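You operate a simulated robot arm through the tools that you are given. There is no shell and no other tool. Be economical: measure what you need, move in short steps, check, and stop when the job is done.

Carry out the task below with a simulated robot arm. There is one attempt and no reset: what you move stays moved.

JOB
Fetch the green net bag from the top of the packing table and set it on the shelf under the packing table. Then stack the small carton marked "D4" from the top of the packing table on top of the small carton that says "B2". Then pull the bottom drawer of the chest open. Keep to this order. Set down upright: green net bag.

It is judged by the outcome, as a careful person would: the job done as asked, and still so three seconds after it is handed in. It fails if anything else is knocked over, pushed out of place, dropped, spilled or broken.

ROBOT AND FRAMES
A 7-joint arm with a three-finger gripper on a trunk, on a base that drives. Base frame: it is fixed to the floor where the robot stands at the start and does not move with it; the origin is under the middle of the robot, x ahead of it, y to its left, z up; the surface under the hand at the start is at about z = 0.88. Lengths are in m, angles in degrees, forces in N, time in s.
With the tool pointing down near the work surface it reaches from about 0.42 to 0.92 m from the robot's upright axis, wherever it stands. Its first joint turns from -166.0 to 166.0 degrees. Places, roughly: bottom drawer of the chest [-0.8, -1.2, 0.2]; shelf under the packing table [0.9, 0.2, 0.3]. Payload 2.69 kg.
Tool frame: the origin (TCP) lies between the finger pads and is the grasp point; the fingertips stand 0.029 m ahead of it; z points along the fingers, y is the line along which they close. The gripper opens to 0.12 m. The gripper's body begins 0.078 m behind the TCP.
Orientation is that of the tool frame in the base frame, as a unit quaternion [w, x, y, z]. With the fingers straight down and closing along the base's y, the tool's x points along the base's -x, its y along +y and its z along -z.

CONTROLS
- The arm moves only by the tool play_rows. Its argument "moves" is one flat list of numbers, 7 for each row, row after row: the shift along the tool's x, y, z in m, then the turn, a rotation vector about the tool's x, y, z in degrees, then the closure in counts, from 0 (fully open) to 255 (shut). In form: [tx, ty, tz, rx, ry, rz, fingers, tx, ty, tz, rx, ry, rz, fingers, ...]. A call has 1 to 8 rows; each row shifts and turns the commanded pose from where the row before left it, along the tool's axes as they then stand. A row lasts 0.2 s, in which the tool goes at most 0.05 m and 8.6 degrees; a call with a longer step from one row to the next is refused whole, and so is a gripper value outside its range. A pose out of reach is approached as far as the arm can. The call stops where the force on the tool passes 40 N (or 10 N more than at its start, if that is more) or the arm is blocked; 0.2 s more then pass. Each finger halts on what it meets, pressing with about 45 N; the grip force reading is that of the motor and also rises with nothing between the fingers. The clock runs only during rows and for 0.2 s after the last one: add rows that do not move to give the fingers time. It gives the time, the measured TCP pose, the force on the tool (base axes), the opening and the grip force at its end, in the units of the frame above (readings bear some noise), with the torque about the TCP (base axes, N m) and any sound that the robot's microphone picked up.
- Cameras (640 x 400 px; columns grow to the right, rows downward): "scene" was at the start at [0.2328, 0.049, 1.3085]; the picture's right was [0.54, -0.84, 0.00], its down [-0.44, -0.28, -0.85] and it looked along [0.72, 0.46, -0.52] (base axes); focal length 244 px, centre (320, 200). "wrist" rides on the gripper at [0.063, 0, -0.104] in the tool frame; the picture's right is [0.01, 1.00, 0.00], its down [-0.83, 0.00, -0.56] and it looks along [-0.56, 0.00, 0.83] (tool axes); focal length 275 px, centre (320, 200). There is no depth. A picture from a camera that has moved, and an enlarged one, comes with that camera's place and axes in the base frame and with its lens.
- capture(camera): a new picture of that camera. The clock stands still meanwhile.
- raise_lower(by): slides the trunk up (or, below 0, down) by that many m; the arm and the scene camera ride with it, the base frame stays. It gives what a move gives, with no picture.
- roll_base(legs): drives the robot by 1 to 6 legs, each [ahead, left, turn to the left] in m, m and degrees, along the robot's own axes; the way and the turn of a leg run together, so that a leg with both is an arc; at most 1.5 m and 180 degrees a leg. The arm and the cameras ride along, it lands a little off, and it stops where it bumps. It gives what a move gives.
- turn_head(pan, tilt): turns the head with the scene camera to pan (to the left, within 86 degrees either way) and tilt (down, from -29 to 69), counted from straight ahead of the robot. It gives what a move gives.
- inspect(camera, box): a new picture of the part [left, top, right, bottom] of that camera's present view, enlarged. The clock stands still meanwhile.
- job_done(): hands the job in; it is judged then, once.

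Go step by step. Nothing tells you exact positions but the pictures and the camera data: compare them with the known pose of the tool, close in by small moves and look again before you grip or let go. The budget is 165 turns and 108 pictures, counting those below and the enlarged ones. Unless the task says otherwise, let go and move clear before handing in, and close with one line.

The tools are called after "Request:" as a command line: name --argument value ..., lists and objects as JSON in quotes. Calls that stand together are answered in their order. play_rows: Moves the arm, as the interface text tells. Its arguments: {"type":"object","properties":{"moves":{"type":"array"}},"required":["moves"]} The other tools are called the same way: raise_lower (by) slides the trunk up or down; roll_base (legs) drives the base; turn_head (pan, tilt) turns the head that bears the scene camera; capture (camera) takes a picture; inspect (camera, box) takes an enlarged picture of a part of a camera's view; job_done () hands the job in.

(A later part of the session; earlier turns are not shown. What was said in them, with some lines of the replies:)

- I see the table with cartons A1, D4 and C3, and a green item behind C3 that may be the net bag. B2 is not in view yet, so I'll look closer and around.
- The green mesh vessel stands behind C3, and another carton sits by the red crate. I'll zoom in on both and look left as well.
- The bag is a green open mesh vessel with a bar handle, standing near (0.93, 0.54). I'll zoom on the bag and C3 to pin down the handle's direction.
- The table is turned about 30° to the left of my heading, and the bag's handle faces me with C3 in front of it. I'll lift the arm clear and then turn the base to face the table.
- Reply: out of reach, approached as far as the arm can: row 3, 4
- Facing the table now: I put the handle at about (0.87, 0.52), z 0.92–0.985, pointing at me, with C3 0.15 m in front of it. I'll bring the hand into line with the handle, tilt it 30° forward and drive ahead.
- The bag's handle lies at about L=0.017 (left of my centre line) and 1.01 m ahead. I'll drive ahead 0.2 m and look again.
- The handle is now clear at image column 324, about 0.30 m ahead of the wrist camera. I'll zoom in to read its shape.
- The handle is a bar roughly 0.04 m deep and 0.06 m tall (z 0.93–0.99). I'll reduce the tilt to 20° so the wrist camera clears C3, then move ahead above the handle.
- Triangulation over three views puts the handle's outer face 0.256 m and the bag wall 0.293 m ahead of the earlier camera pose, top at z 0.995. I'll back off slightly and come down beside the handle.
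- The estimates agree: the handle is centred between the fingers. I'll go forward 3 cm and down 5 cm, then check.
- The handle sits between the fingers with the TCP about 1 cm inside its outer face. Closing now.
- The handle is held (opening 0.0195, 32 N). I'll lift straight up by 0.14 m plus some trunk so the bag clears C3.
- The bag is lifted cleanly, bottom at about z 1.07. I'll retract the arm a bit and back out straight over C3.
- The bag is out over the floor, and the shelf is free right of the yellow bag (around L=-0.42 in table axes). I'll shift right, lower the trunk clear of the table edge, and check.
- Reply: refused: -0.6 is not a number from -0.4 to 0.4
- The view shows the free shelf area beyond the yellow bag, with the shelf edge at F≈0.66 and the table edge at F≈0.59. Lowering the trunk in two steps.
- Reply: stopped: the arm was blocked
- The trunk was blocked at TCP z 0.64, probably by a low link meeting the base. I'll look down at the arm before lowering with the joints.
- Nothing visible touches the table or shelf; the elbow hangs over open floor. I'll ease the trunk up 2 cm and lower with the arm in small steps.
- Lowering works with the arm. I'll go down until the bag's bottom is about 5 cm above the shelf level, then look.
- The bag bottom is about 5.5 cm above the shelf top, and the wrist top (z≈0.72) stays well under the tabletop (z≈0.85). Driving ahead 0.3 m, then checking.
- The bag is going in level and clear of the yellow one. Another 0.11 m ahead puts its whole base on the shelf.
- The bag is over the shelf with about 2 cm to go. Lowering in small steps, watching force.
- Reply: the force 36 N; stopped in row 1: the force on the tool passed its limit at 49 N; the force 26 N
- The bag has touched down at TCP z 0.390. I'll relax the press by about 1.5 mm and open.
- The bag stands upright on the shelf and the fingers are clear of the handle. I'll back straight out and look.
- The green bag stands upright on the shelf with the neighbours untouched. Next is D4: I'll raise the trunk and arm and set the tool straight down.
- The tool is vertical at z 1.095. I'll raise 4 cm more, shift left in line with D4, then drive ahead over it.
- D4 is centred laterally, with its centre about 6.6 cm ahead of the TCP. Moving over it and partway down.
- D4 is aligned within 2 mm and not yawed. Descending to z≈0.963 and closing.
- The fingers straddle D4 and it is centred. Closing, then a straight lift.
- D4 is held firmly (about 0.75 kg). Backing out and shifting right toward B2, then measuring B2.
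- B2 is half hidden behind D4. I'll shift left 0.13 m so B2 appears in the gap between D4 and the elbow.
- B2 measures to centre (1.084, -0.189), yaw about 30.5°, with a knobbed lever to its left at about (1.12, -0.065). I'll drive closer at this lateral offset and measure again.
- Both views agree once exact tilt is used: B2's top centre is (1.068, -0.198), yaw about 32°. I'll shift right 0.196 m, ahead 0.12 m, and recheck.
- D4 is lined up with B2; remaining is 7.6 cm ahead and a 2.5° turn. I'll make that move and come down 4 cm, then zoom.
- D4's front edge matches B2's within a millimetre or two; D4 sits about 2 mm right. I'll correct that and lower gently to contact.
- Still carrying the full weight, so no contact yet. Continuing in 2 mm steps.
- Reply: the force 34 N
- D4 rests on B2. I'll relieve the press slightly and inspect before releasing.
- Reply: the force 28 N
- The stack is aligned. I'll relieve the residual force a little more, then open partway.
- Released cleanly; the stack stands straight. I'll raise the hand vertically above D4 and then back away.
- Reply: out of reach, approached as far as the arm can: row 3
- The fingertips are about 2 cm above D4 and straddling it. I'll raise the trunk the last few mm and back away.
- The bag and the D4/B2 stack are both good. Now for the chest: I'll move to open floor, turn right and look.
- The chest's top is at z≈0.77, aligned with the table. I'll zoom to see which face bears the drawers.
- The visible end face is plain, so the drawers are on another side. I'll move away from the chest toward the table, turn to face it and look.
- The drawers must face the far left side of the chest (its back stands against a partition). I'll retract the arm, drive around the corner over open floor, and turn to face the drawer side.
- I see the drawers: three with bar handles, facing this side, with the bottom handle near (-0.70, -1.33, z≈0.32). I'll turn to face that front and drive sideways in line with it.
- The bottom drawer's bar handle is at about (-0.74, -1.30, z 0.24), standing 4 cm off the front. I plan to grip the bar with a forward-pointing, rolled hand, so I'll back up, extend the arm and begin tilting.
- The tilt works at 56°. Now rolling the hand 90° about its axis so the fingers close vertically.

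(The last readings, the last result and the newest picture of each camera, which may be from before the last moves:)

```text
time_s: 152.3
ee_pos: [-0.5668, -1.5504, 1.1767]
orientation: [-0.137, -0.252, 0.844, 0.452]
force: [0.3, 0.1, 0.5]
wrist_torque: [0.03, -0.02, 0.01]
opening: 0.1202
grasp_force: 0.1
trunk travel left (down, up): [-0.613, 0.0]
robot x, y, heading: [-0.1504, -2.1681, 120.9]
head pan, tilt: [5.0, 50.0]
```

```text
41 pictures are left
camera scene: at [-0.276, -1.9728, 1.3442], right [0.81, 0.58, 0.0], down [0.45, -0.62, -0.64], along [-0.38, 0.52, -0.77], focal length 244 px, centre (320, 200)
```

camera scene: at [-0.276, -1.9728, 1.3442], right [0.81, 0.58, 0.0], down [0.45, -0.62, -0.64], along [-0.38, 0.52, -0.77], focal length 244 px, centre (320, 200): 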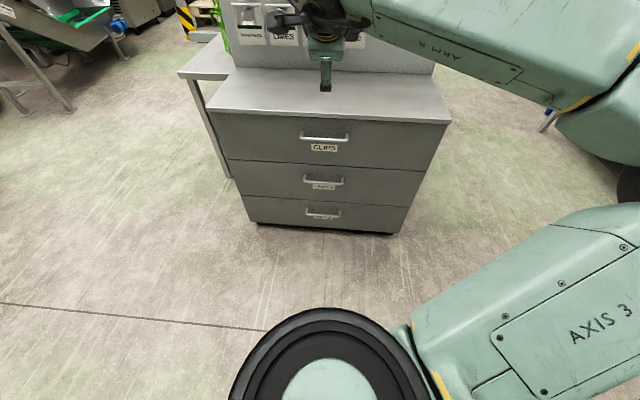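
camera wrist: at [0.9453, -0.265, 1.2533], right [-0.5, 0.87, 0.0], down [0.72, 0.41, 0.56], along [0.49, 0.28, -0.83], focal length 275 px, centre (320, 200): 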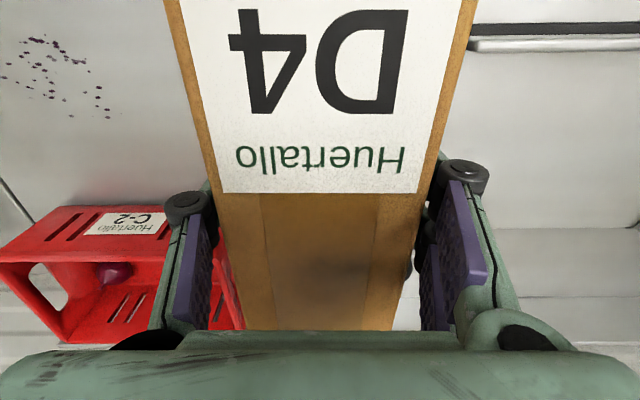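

The roll succeeded; the chest front faces squarely along my heading (120.9°). I'll level the hand to about 10° below horizontal, fix its yaw, and narrow the fingers.

Request:
play_rows --moves '[0, 0, 0, -8, 0, 0, 150, 0, 0, 0, -8, 0, 0, 150, 0, 0, 0, -7.5, 0, 0, 150, 0, 0, 0, 0, -2.6, 0, 150, 0, 0, 0, 0, 0, 0, 150]'

Request:
raise_lower --by -0.4

Request:
capture --camera "scene"

Request:
capture --camera "wrist"

```text
time_s: 153.5
ee_pos: [-0.5659, -1.5498, 1.1761]
orientation: [-0.17, -0.205, 0.738, 0.621]
force: [-0.5, -0.1, 0.1]
wrist_torque: [0.03, 0.03, -0.01]
opening: 0.0495
grasp_force: 0.0
trunk travel left (down, up): [-0.613, 0.0]
robot x, y, heading: [-0.1515, -2.1674, 121.1]
head pan, tilt: [5.0, 50.0]
```

```text
time_s: 157.4
ee_pos: [-0.5659, -1.551, 0.7752]
orientation: [-0.168, -0.206, 0.739, 0.619]
force: [0.0, -1.4, 0.0]
wrist_torque: [-0.02, 0.03, 0.0]
opening: 0.0493
grasp_force: 0.1
trunk travel left (down, up): [-0.213, 0.4]
robot x, y, heading: [-0.15, -2.1684, 120.5]
head pan, tilt: [5.0, 50.0]
```

```text
40 pictures are left
camera scene: at [-0.276, -1.9728, 0.9442], right [0.81, 0.58, 0.0], down [0.45, -0.62, -0.64], along [-0.38, 0.52, -0.77], focal length 244 px, centre (320, 200)
```

scene: 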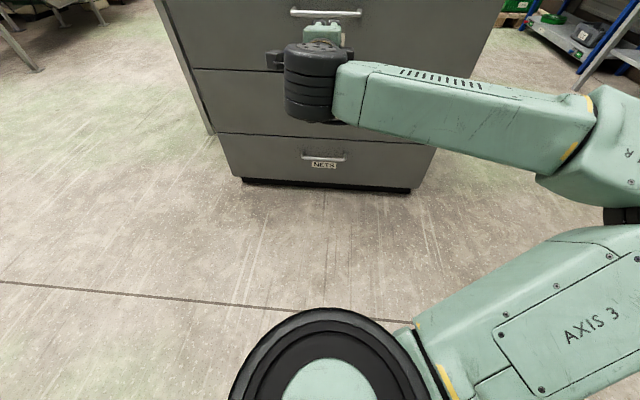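

```text
39 pictures are left
camera wrist: at [-0.568, -1.6708, 0.7915], right [-0.1, 0.14, 0.98], down [0.99, -0.04, 0.11], along [0.06, 0.99, -0.14], focal length 275 px, centre (320, 200)
```

wrist: 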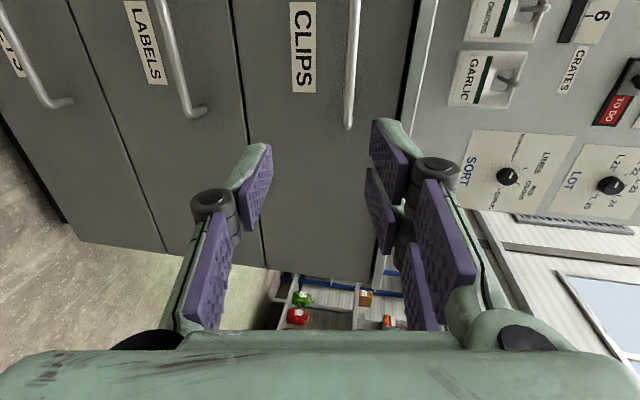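

I'll zoom on the bottom handle (labelled NETS) to pin its height and distance.

Request:
inspect --camera "scene" --box '[270, 120, 380, 200]'

Request:
inspect --camera "wrist" --box '[0, 0, 220, 140]'

```text
5.00 times, centred on (325, 160) of scene
camera zoom: at [-0.276, -1.9728, 0.9442], right [0.81, 0.58, 0.0], down [0.45, -0.62, -0.64], along [-0.38, 0.52, -0.77], focal length 1219 px, centre (295, 400)
```

zoom: 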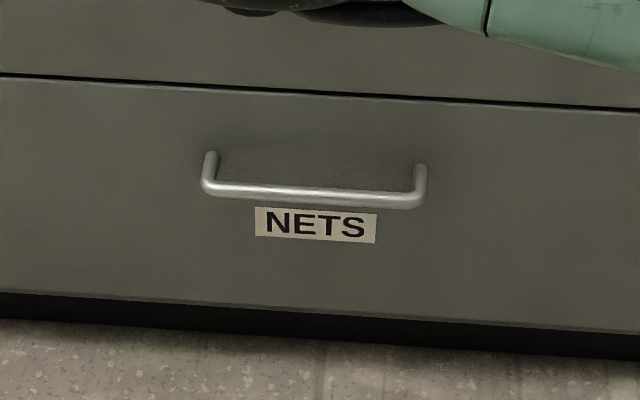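

```text
2.86 times, centred on (110, 70) of wrist
camera zoom: at [-0.568, -1.6708, 0.7915], right [-0.1, 0.14, 0.98], down [0.99, -0.04, 0.11], along [0.06, 0.99, -0.14], focal length 786 px, centre (920, 571)
```

zoom: 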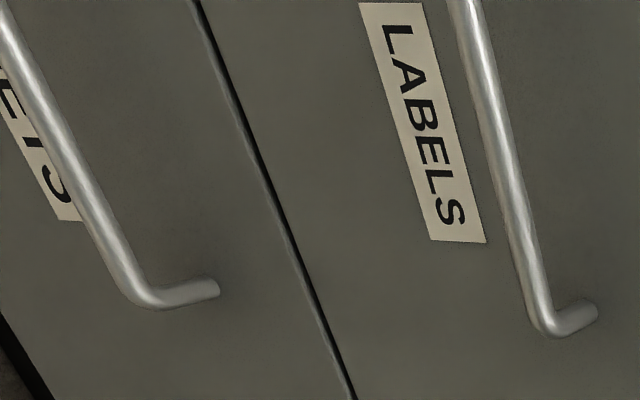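

Triangulation from both cameras gives the bar's centre at (-0.729, -1.3205, 0.270), agreeing within a few mm. I'll lower the trunk and then the arm while still 28 cm away from it.

Request:
raise_lower --by -0.12

Request:
play_rows --moves '[0, -0.0394, 0.0071, 0, 0, 0, 150, 0, -0.0394, 0.0071, 0, 0, 0, 150, 0, -0.0394, 0.0071, 0, 0, 0, 150, 0, -0.0394, 0.0071, 0, 0, 0, 150, 0, -0.0394, 0.0071, 0, 0, 0, 150]'

Request:
play_rows --moves '[0, -0.0394, 0.0071, 0, 0, 0, 150, 0, -0.0394, 0.0071, 0, 0, 0, 150, 0, -0.0394, 0.0071, 0, 0, 0, 150, 0, -0.0394, 0.0071, 0, 0, 0, 150]'

Request:
capture --camera "scene"

Request:
capture --camera "wrist"

```text
time_s: 158.9
ee_pos: [-0.5659, -1.5513, 0.6545]
orientation: [-0.168, -0.206, 0.738, 0.621]
force: [-0.1, 0.0, 0.6]
wrist_torque: [0.02, 0.03, 0.01]
opening: 0.0494
grasp_force: 0.1
trunk travel left (down, up): [-0.093, 0.52]
robot x, y, heading: [-0.1524, -2.1718, 120.5]
head pan, tilt: [5.0, 50.0]
```

```text
time_s: 160.1
ee_pos: [-0.5622, -1.5503, 0.4943]
orientation: [-0.169, -0.207, 0.738, 0.62]
force: [-0.3, 0.4, 0.9]
wrist_torque: [0.0, 0.06, 0.01]
opening: 0.0496
grasp_force: 0.1
out of reach, approached as far as the arm can: row 5
trunk travel left (down, up): [-0.093, 0.52]
robot x, y, heading: [-0.1534, -2.1691, 120.8]
head pan, tilt: [5.0, 50.0]
```

```text
time_s: 161.1
ee_pos: [-0.5641, -1.5648, 0.4716]
orientation: [-0.157, -0.2, 0.747, 0.615]
force: [-0.6, -0.8, -0.1]
wrist_torque: [-0.03, -0.02, 0.0]
opening: 0.0492
grasp_force: 0.1
out of reach, approached as far as the arm can: row 1, 2, 3, 4
trunk travel left (down, up): [-0.093, 0.52]
robot x, y, heading: [-0.1535, -2.1711, 120.7]
head pan, tilt: [5.0, 50.0]
```

```text
36 pictures are left
camera scene: at [-0.276, -1.9728, 0.8242], right [0.81, 0.58, 0.0], down [0.45, -0.62, -0.64], along [-0.38, 0.52, -0.77], focal length 244 px, centre (320, 200)
```

scene: 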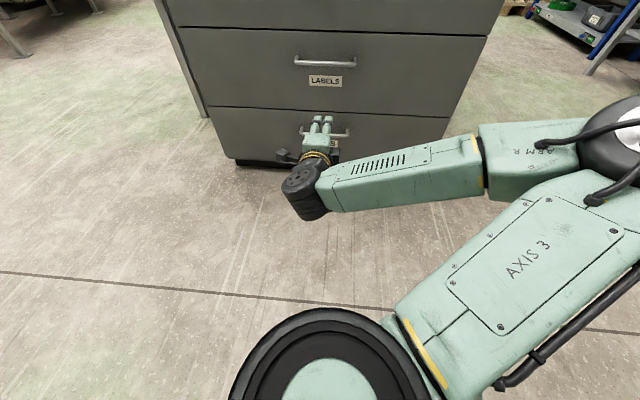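

```text
35 pictures are left
camera wrist: at [-0.5701, -1.6849, 0.49], right [-0.11, 0.16, 0.98], down [0.99, -0.07, 0.12], along [0.08, 0.98, -0.15], focal length 275 px, centre (320, 200)
```

wrist: 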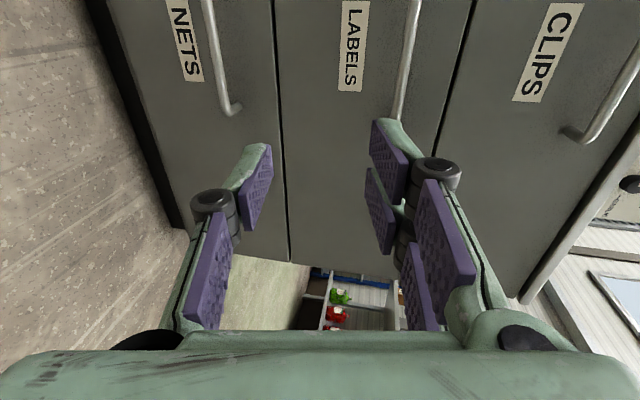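

A near-level hand can't reach below z≈0.48. I'll pitch it down to about 45° (keeping the roll), which drops the TCP relative to the wrist, and lower again.

Request:
play_rows --moves '[0, 0, 0, 8, 0, 0, 190, 0, 0, 0, 8, 0, 0, 190, 0, 0, 0, 8, 0, 0, 190, 0, 0, 0, 8, 0, 0, 190, 0, 0, 0, 4, 0, 0, 190]'

Request:
raise_lower --by -0.08

Request:
play_rows --moves '[0, -0.0212, 0.0212, 0, 0, 0, 190, 0, -0.0212, 0.0212, 0, 0, 0, 190, 0, -0.0212, 0.0212, 0, 0, 0, 190]'

```text
time_s: 162.3
ee_pos: [-0.5643, -1.5655, 0.4728]
orientation: [-0.096, -0.25, 0.893, 0.361]
force: [0.1, 1.4, -0.1]
wrist_torque: [0.03, 0.04, 0.03]
opening: 0.0307
grasp_force: 0.1
trunk travel left (down, up): [-0.093, 0.52]
robot x, y, heading: [-0.1506, -2.1733, 120.8]
head pan, tilt: [5.0, 50.0]
```

```text
time_s: 163.6
ee_pos: [-0.5662, -1.566, 0.4647]
orientation: [-0.097, -0.249, 0.892, 0.364]
force: [0.6, -0.3, 1.0]
wrist_torque: [-0.01, 0.01, -0.03]
opening: 0.0308
grasp_force: 0.0
trunk travel left (down, up): [-0.078, 0.535]
robot x, y, heading: [-0.152, -2.172, 120.9]
head pan, tilt: [5.0, 50.0]
stopped: the arm was blocked; the commanded pose is now the measured one
```

```text
time_s: 164.4
ee_pos: [-0.563, -1.5651, 0.375]
orientation: [-0.098, -0.249, 0.893, 0.363]
force: [0.4, -0.4, 0.5]
wrist_torque: [-0.02, -0.01, 0.0]
opening: 0.0304
grasp_force: 0.1
trunk travel left (down, up): [-0.078, 0.535]
robot x, y, heading: [-0.1506, -2.1728, 120.6]
head pan, tilt: [5.0, 50.0]
```

Now the TCP is at z 0.375 with the hand pitched 46° down, and a straight advance along the fingers will reach the bar. I'll drive ahead 0.18 m and check alignment.

Request:
roll_base --legs '[[0.18, 0.015, 0]]'

Request:
capture --camera "wrist"

Request:
inspect --camera "scene" --box '[240, 60, 420, 240]'

```text
time_s: 165.9
ee_pos: [-0.6669, -1.4187, 0.3748]
orientation: [-0.096, -0.249, 0.893, 0.363]
force: [0.1, 0.4, 0.2]
wrist_torque: [-0.04, 0.0, 0.0]
opening: 0.0306
grasp_force: 0.1
trunk travel left (down, up): [-0.078, 0.535]
robot x, y, heading: [-0.2561, -2.0264, 120.6]
head pan, tilt: [5.0, 50.0]
```

```text
34 pictures are left
camera wrist: at [-0.6835, -1.5142, 0.4475], right [-0.38, 0.61, 0.7], down [0.91, 0.1, 0.41], along [0.18, 0.79, -0.59], focal length 275 px, centre (320, 200)
```

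wrist: 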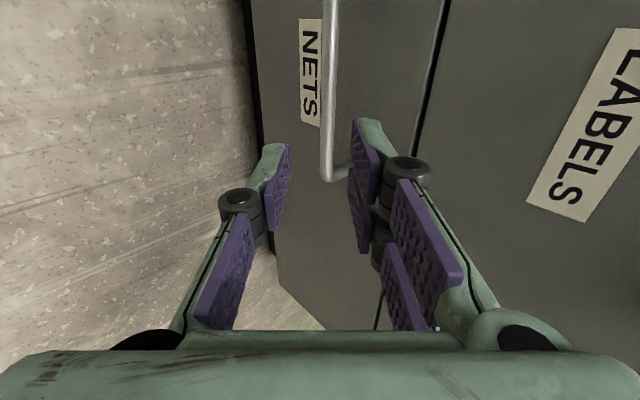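

```text
2.22 times, centred on (330, 150) of scene
camera zoom: at [-0.379, -1.8285, 0.8129], right [0.81, 0.58, 0.0], down [0.45, -0.62, -0.65], along [-0.38, 0.53, -0.76], focal length 542 px, centre (298, 311)
```

zoom: 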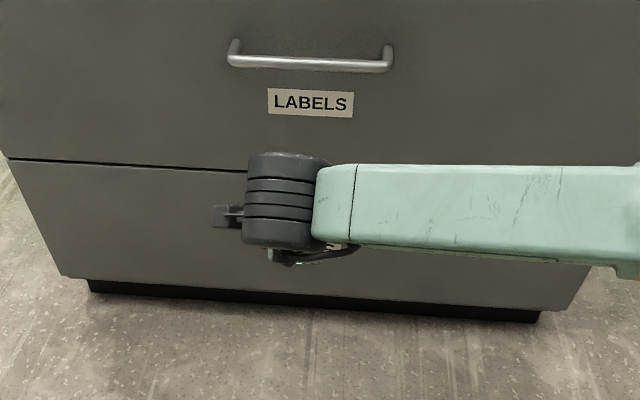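

The wrist view confirms the bar at z≈0.268, 9 mm above the current finger line. I'll correct that and advance 9 cm along the fingers, then check again.

Request:
play_rows --moves '[0.003, 0.0093, 0.02, 0, 0, 0, 178, 0, 0, 0.03, 0, 0, 0, 178, 0, 0, 0.03, 0, 0, 0, 178, 0, 0, 0.015, 0, 0, 0, 178]'

Request:
capture --camera "wrist"

```text
time_s: 166.9
ee_pos: [-0.7051, -1.3566, 0.3114]
orientation: [-0.097, -0.249, 0.892, 0.363]
force: [-0.5, -1.1, 0.2]
wrist_torque: [0.02, -0.02, 0.02]
opening: 0.0362
grasp_force: 0.0
trunk travel left (down, up): [-0.078, 0.535]
robot x, y, heading: [-0.2564, -2.0244, 120.8]
head pan, tilt: [5.0, 50.0]
```

```text
32 pictures are left
camera wrist: at [-0.7234, -1.4515, 0.3846], right [-0.38, 0.61, 0.7], down [0.91, 0.1, 0.41], along [0.18, 0.79, -0.59], focal length 275 px, centre (320, 200)
```

wrist: 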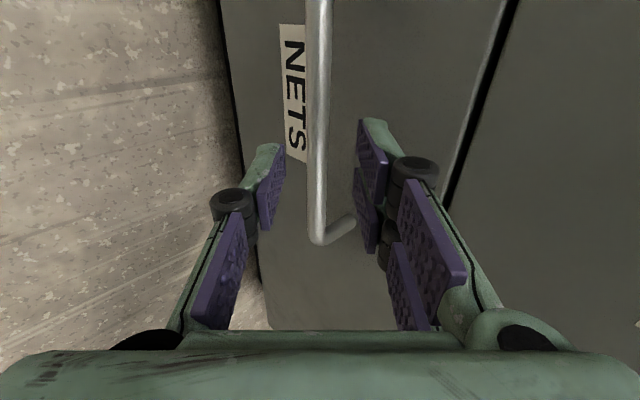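

Centred well now. Advancing the last 4.3 cm so the bar sits between the pads, then closing.

Request:
play_rows --moves '[0, 0.0005, 0.022, 0, 0, 0, 178, 0, 0, 0.021, 0, 0, 0, 178]'

Request:
capture --camera "wrist"

```text
time_s: 167.5
ee_pos: [-0.7209, -1.3324, 0.2826]
orientation: [-0.097, -0.249, 0.892, 0.364]
force: [-1.0, 0.1, 0.3]
wrist_torque: [0.02, -0.01, -0.01]
opening: 0.0364
grasp_force: 0.1
trunk travel left (down, up): [-0.078, 0.535]
robot x, y, heading: [-0.2573, -2.0238, 120.7]
head pan, tilt: [5.0, 50.0]
```

```text
31 pictures are left
camera wrist: at [-0.7378, -1.4259, 0.3545], right [-0.38, 0.61, 0.7], down [0.91, 0.1, 0.41], along [0.18, 0.79, -0.59], focal length 275 px, centre (320, 200)
```

wrist: 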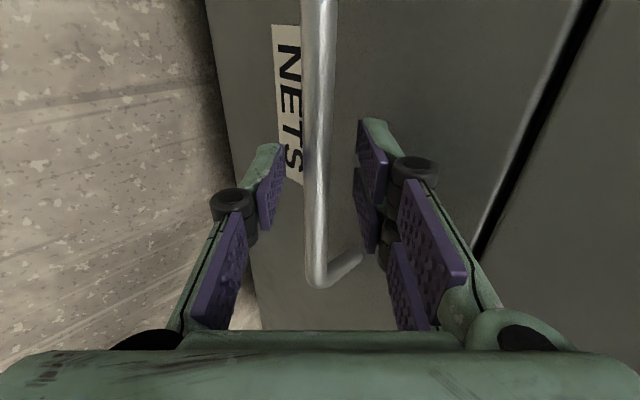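

The bar is between the pads, about 2 cm ahead of the TCP and inside the tips. A further 4 mm, then close.

Request:
play_rows --moves '[0, 0, 0.004, 0, 0, 0, 178, 0, 0, 0, 0, 0, 0, 255, 0, 0, 0, 0, 0, 0, 255, 0, 0, 0, 0, 0, 0, 255, 0, 0, 0, 0, 0, 0, 255]'

Request:
capture --camera "wrist"

```text
time_s: 168.7
ee_pos: [-0.7209, -1.3289, 0.2775]
orientation: [-0.097, -0.248, 0.893, 0.362]
force: [1.1, -5.0, -13.5]
wrist_torque: [-0.51, 0.42, -0.42]
opening: 0.0133
grasp_force: 40.1
trunk travel left (down, up): [-0.078, 0.535]
robot x, y, heading: [-0.2572, -2.0197, 120.4]
head pan, tilt: [5.0, 50.0]
```

```text
30 pictures are left
camera wrist: at [-0.7388, -1.4239, 0.351], right [-0.38, 0.61, 0.69], down [0.91, 0.1, 0.41], along [0.18, 0.78, -0.59], focal length 275 px, centre (320, 200)
```

wrist: 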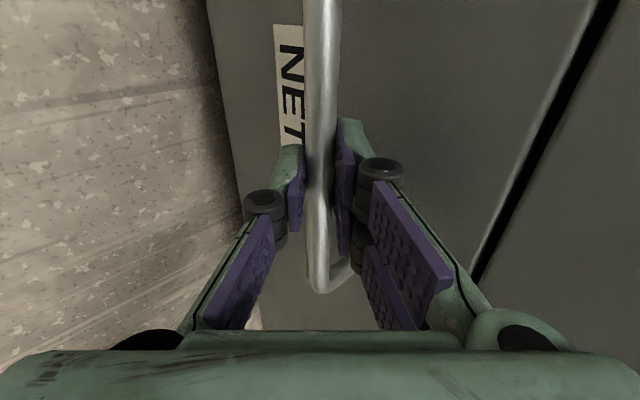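

The bar is gripped (13 mm). I'll pull by backing the base 0.1 m first.

Request:
roll_base --legs '[[-0.1, 0, 0]]'

Request:
capture --camera "wrist"

```text
time_s: 169.9
ee_pos: [-0.6684, -1.4158, 0.2789]
orientation: [-0.097, -0.248, 0.893, 0.363]
force: [-9.9, -7.6, -27.1]
wrist_torque: [-0.5, 0.36, -0.48]
opening: 0.0133
grasp_force: 40.1
trunk travel left (down, up): [-0.078, 0.535]
robot x, y, heading: [-0.2021, -2.1139, 120.6]
head pan, tilt: [5.0, 50.0]
```

```text
29 pictures are left
camera wrist: at [-0.6872, -1.5117, 0.3509], right [-0.38, 0.61, 0.69], down [0.91, 0.1, 0.41], along [0.18, 0.79, -0.59], focal length 275 px, centre (320, 200)
```

wrist: 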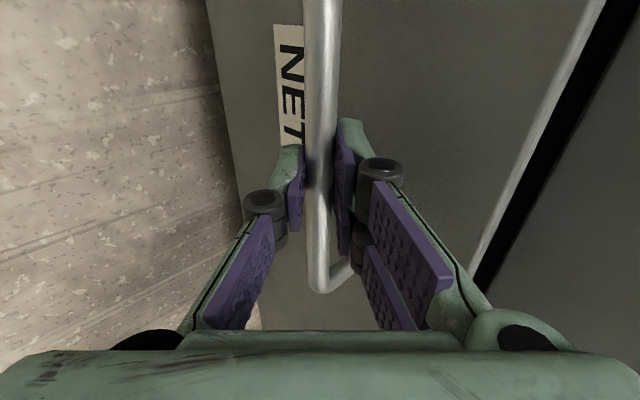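

The drawer follows. Pulling another 0.15 m.

Request:
roll_base --legs '[[-0.15, 0, 0]]'

Request:
capture --camera "scene"

Request:
capture --camera "wrist"

```text
time_s: 171.3
ee_pos: [-0.595, -1.5456, 0.2788]
orientation: [-0.098, -0.25, 0.893, 0.361]
force: [-7.9, -5.9, -8.9]
wrist_torque: [-0.31, 0.22, -0.83]
opening: 0.0132
grasp_force: 39.7
trunk travel left (down, up): [-0.078, 0.535]
robot x, y, heading: [-0.132, -2.2361, 120.7]
head pan, tilt: [5.0, 50.0]
```

```text
28 pictures are left
camera scene: at [-0.2518, -2.0433, 0.8128], right [0.81, 0.58, 0.0], down [0.45, -0.62, -0.65], along [-0.38, 0.53, -0.76], focal length 244 px, centre (320, 200)
```

scene: 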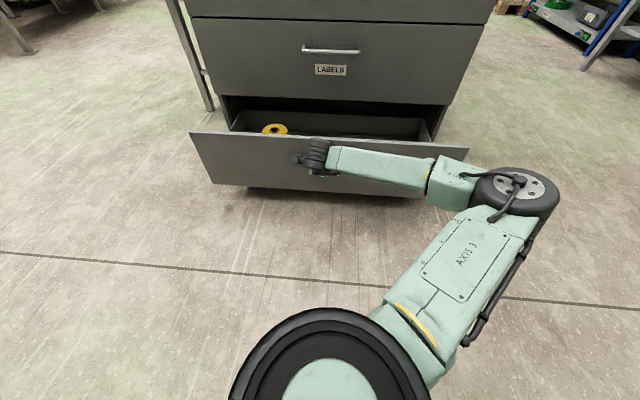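

```text
27 pictures are left
camera wrist: at [-0.6116, -1.6399, 0.351], right [-0.38, 0.61, 0.69], down [0.91, 0.1, 0.41], along [0.18, 0.78, -0.59], focal length 275 px, centre (320, 200)
```

wrist: 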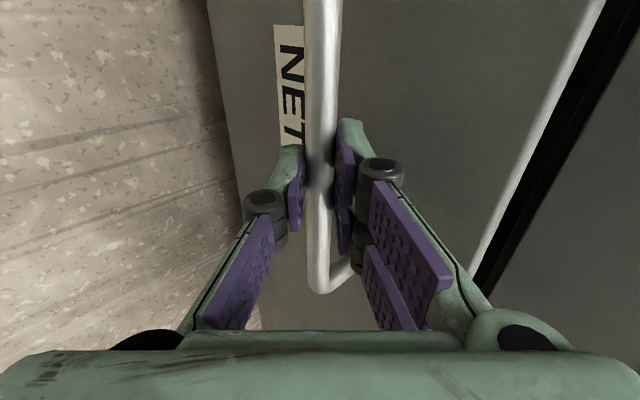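

The drawer is open about 0.25 m. I'll ease it 0.05 m further while watching for its stop.

Request:
roll_base --legs '[[-0.05, 0, 0]]'

```text
time_s: 172.3
ee_pos: [-0.5698, -1.5841, 0.2829]
orientation: [-0.1, -0.246, 0.891, 0.368]
force: [0.2, -1.5, 0.6]
wrist_torque: [-0.05, 0.13, -0.63]
opening: 0.0136
grasp_force: 39.8
trunk travel left (down, up): [-0.078, 0.535]
robot x, y, heading: [-0.1061, -2.2835, 120.9]
head pan, tilt: [5.0, 50.0]
stopped in leg 1: the force on the tool passed its limit at 64 N (the readings are from after the stop); the commanded pose is now the measured one
```

That was the drawer's end stop; forces have relaxed. Checking, then releasing.

Request:
capture --camera "wrist"

Request:
play_rows --moves '[0, 0, 0, 0, 0, 0, 215, 0, 0, 0, 0, 0, 0, 178, 0, 0, 0, 0, 0, 0, 178]'

Request:
capture --camera "wrist"

```text
26 pictures are left
camera wrist: at [-0.5872, -1.6787, 0.3552], right [-0.37, 0.61, 0.71], down [0.91, 0.09, 0.4], along [0.18, 0.79, -0.59], focal length 275 px, centre (320, 200)
```

wrist: 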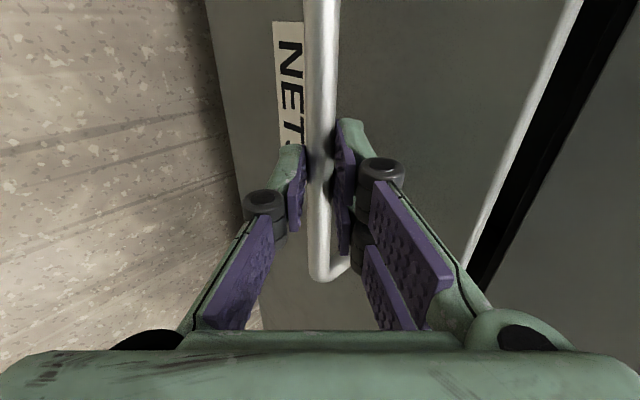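

```text
time_s: 173.1
ee_pos: [-0.5693, -1.5828, 0.2837]
orientation: [-0.099, -0.246, 0.891, 0.369]
force: [-0.2, 0.1, -0.1]
wrist_torque: [-0.01, 0.0, -0.05]
opening: 0.0362
grasp_force: 0.1
trunk travel left (down, up): [-0.078, 0.535]
robot x, y, heading: [-0.1019, -2.2811, 120.9]
head pan, tilt: [5.0, 50.0]
```

```text
25 pictures are left
camera wrist: at [-0.5872, -1.6788, 0.3552], right [-0.37, 0.6, 0.71], down [0.91, 0.09, 0.4], along [0.18, 0.79, -0.58], focal length 275 px, centre (320, 200)
```

wrist: 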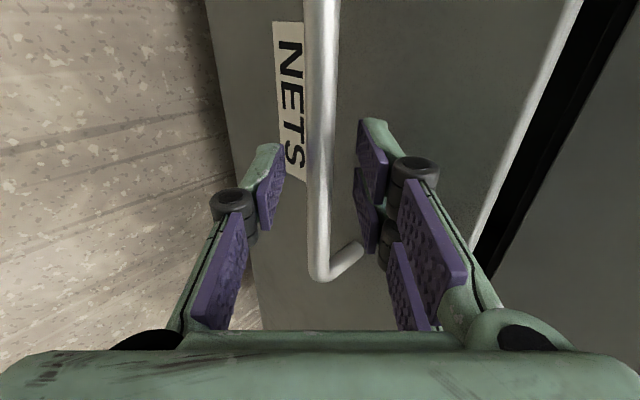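

Released; the bar is free between the open fingers. I'll withdraw along the finger axis and take a final look.

Request:
play_rows --moves '[0, 0, -0.03, 0, 0, 0, 178, 0, 0, -0.04, 0, 0, 0, 178, 0, 0, -0.04, 0, 0, 0, 178]'

Request:
roll_base --legs '[[-0.1, 0, 0]]'

Request:
capture --camera "scene"

```text
time_s: 173.9
ee_pos: [-0.5294, -1.6489, 0.3629]
orientation: [-0.099, -0.247, 0.891, 0.367]
force: [0.4, -0.2, -0.4]
wrist_torque: [0.0, -0.02, 0.01]
opening: 0.0358
grasp_force: 0.0
trunk travel left (down, up): [-0.078, 0.535]
robot x, y, heading: [-0.1031, -2.2826, 120.6]
head pan, tilt: [5.0, 50.0]
```

```text
time_s: 175.1
ee_pos: [-0.4793, -1.7337, 0.3621]
orientation: [-0.1, -0.246, 0.891, 0.369]
force: [0.1, 0.7, 0.6]
wrist_torque: [-0.03, 0.01, 0.01]
opening: 0.0363
grasp_force: 0.0
trunk travel left (down, up): [-0.078, 0.535]
robot x, y, heading: [-0.0535, -2.3686, 120.7]
head pan, tilt: [5.0, 50.0]
```

```text
24 pictures are left
camera scene: at [-0.176, -2.1707, 0.8129], right [0.81, 0.58, 0.0], down [0.45, -0.62, -0.65], along [-0.38, 0.53, -0.76], focal length 244 px, centre (320, 200)
```

scene: 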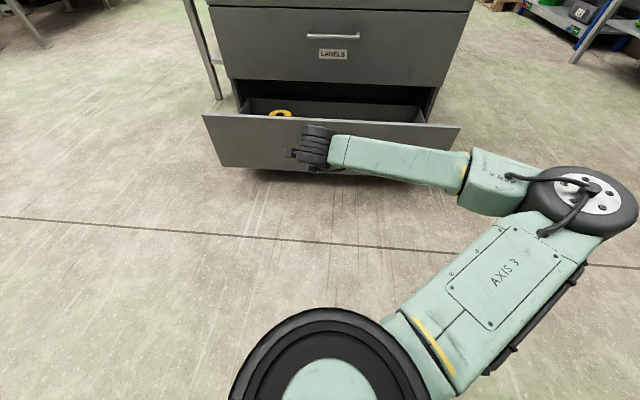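

The drawer stays open, the hand is clear, and the bag and the carton stack were last seen standing as placed. Handing in.

Request:
job_done

```text
The job is handed in.
```

All three steps are done, in the order you asked: the green net bag stands upright on the shelf under the packing table, carton D4 is stacked on B2, and the bottom drawer of the chest is pulled open to its stop (about 0.3 m).
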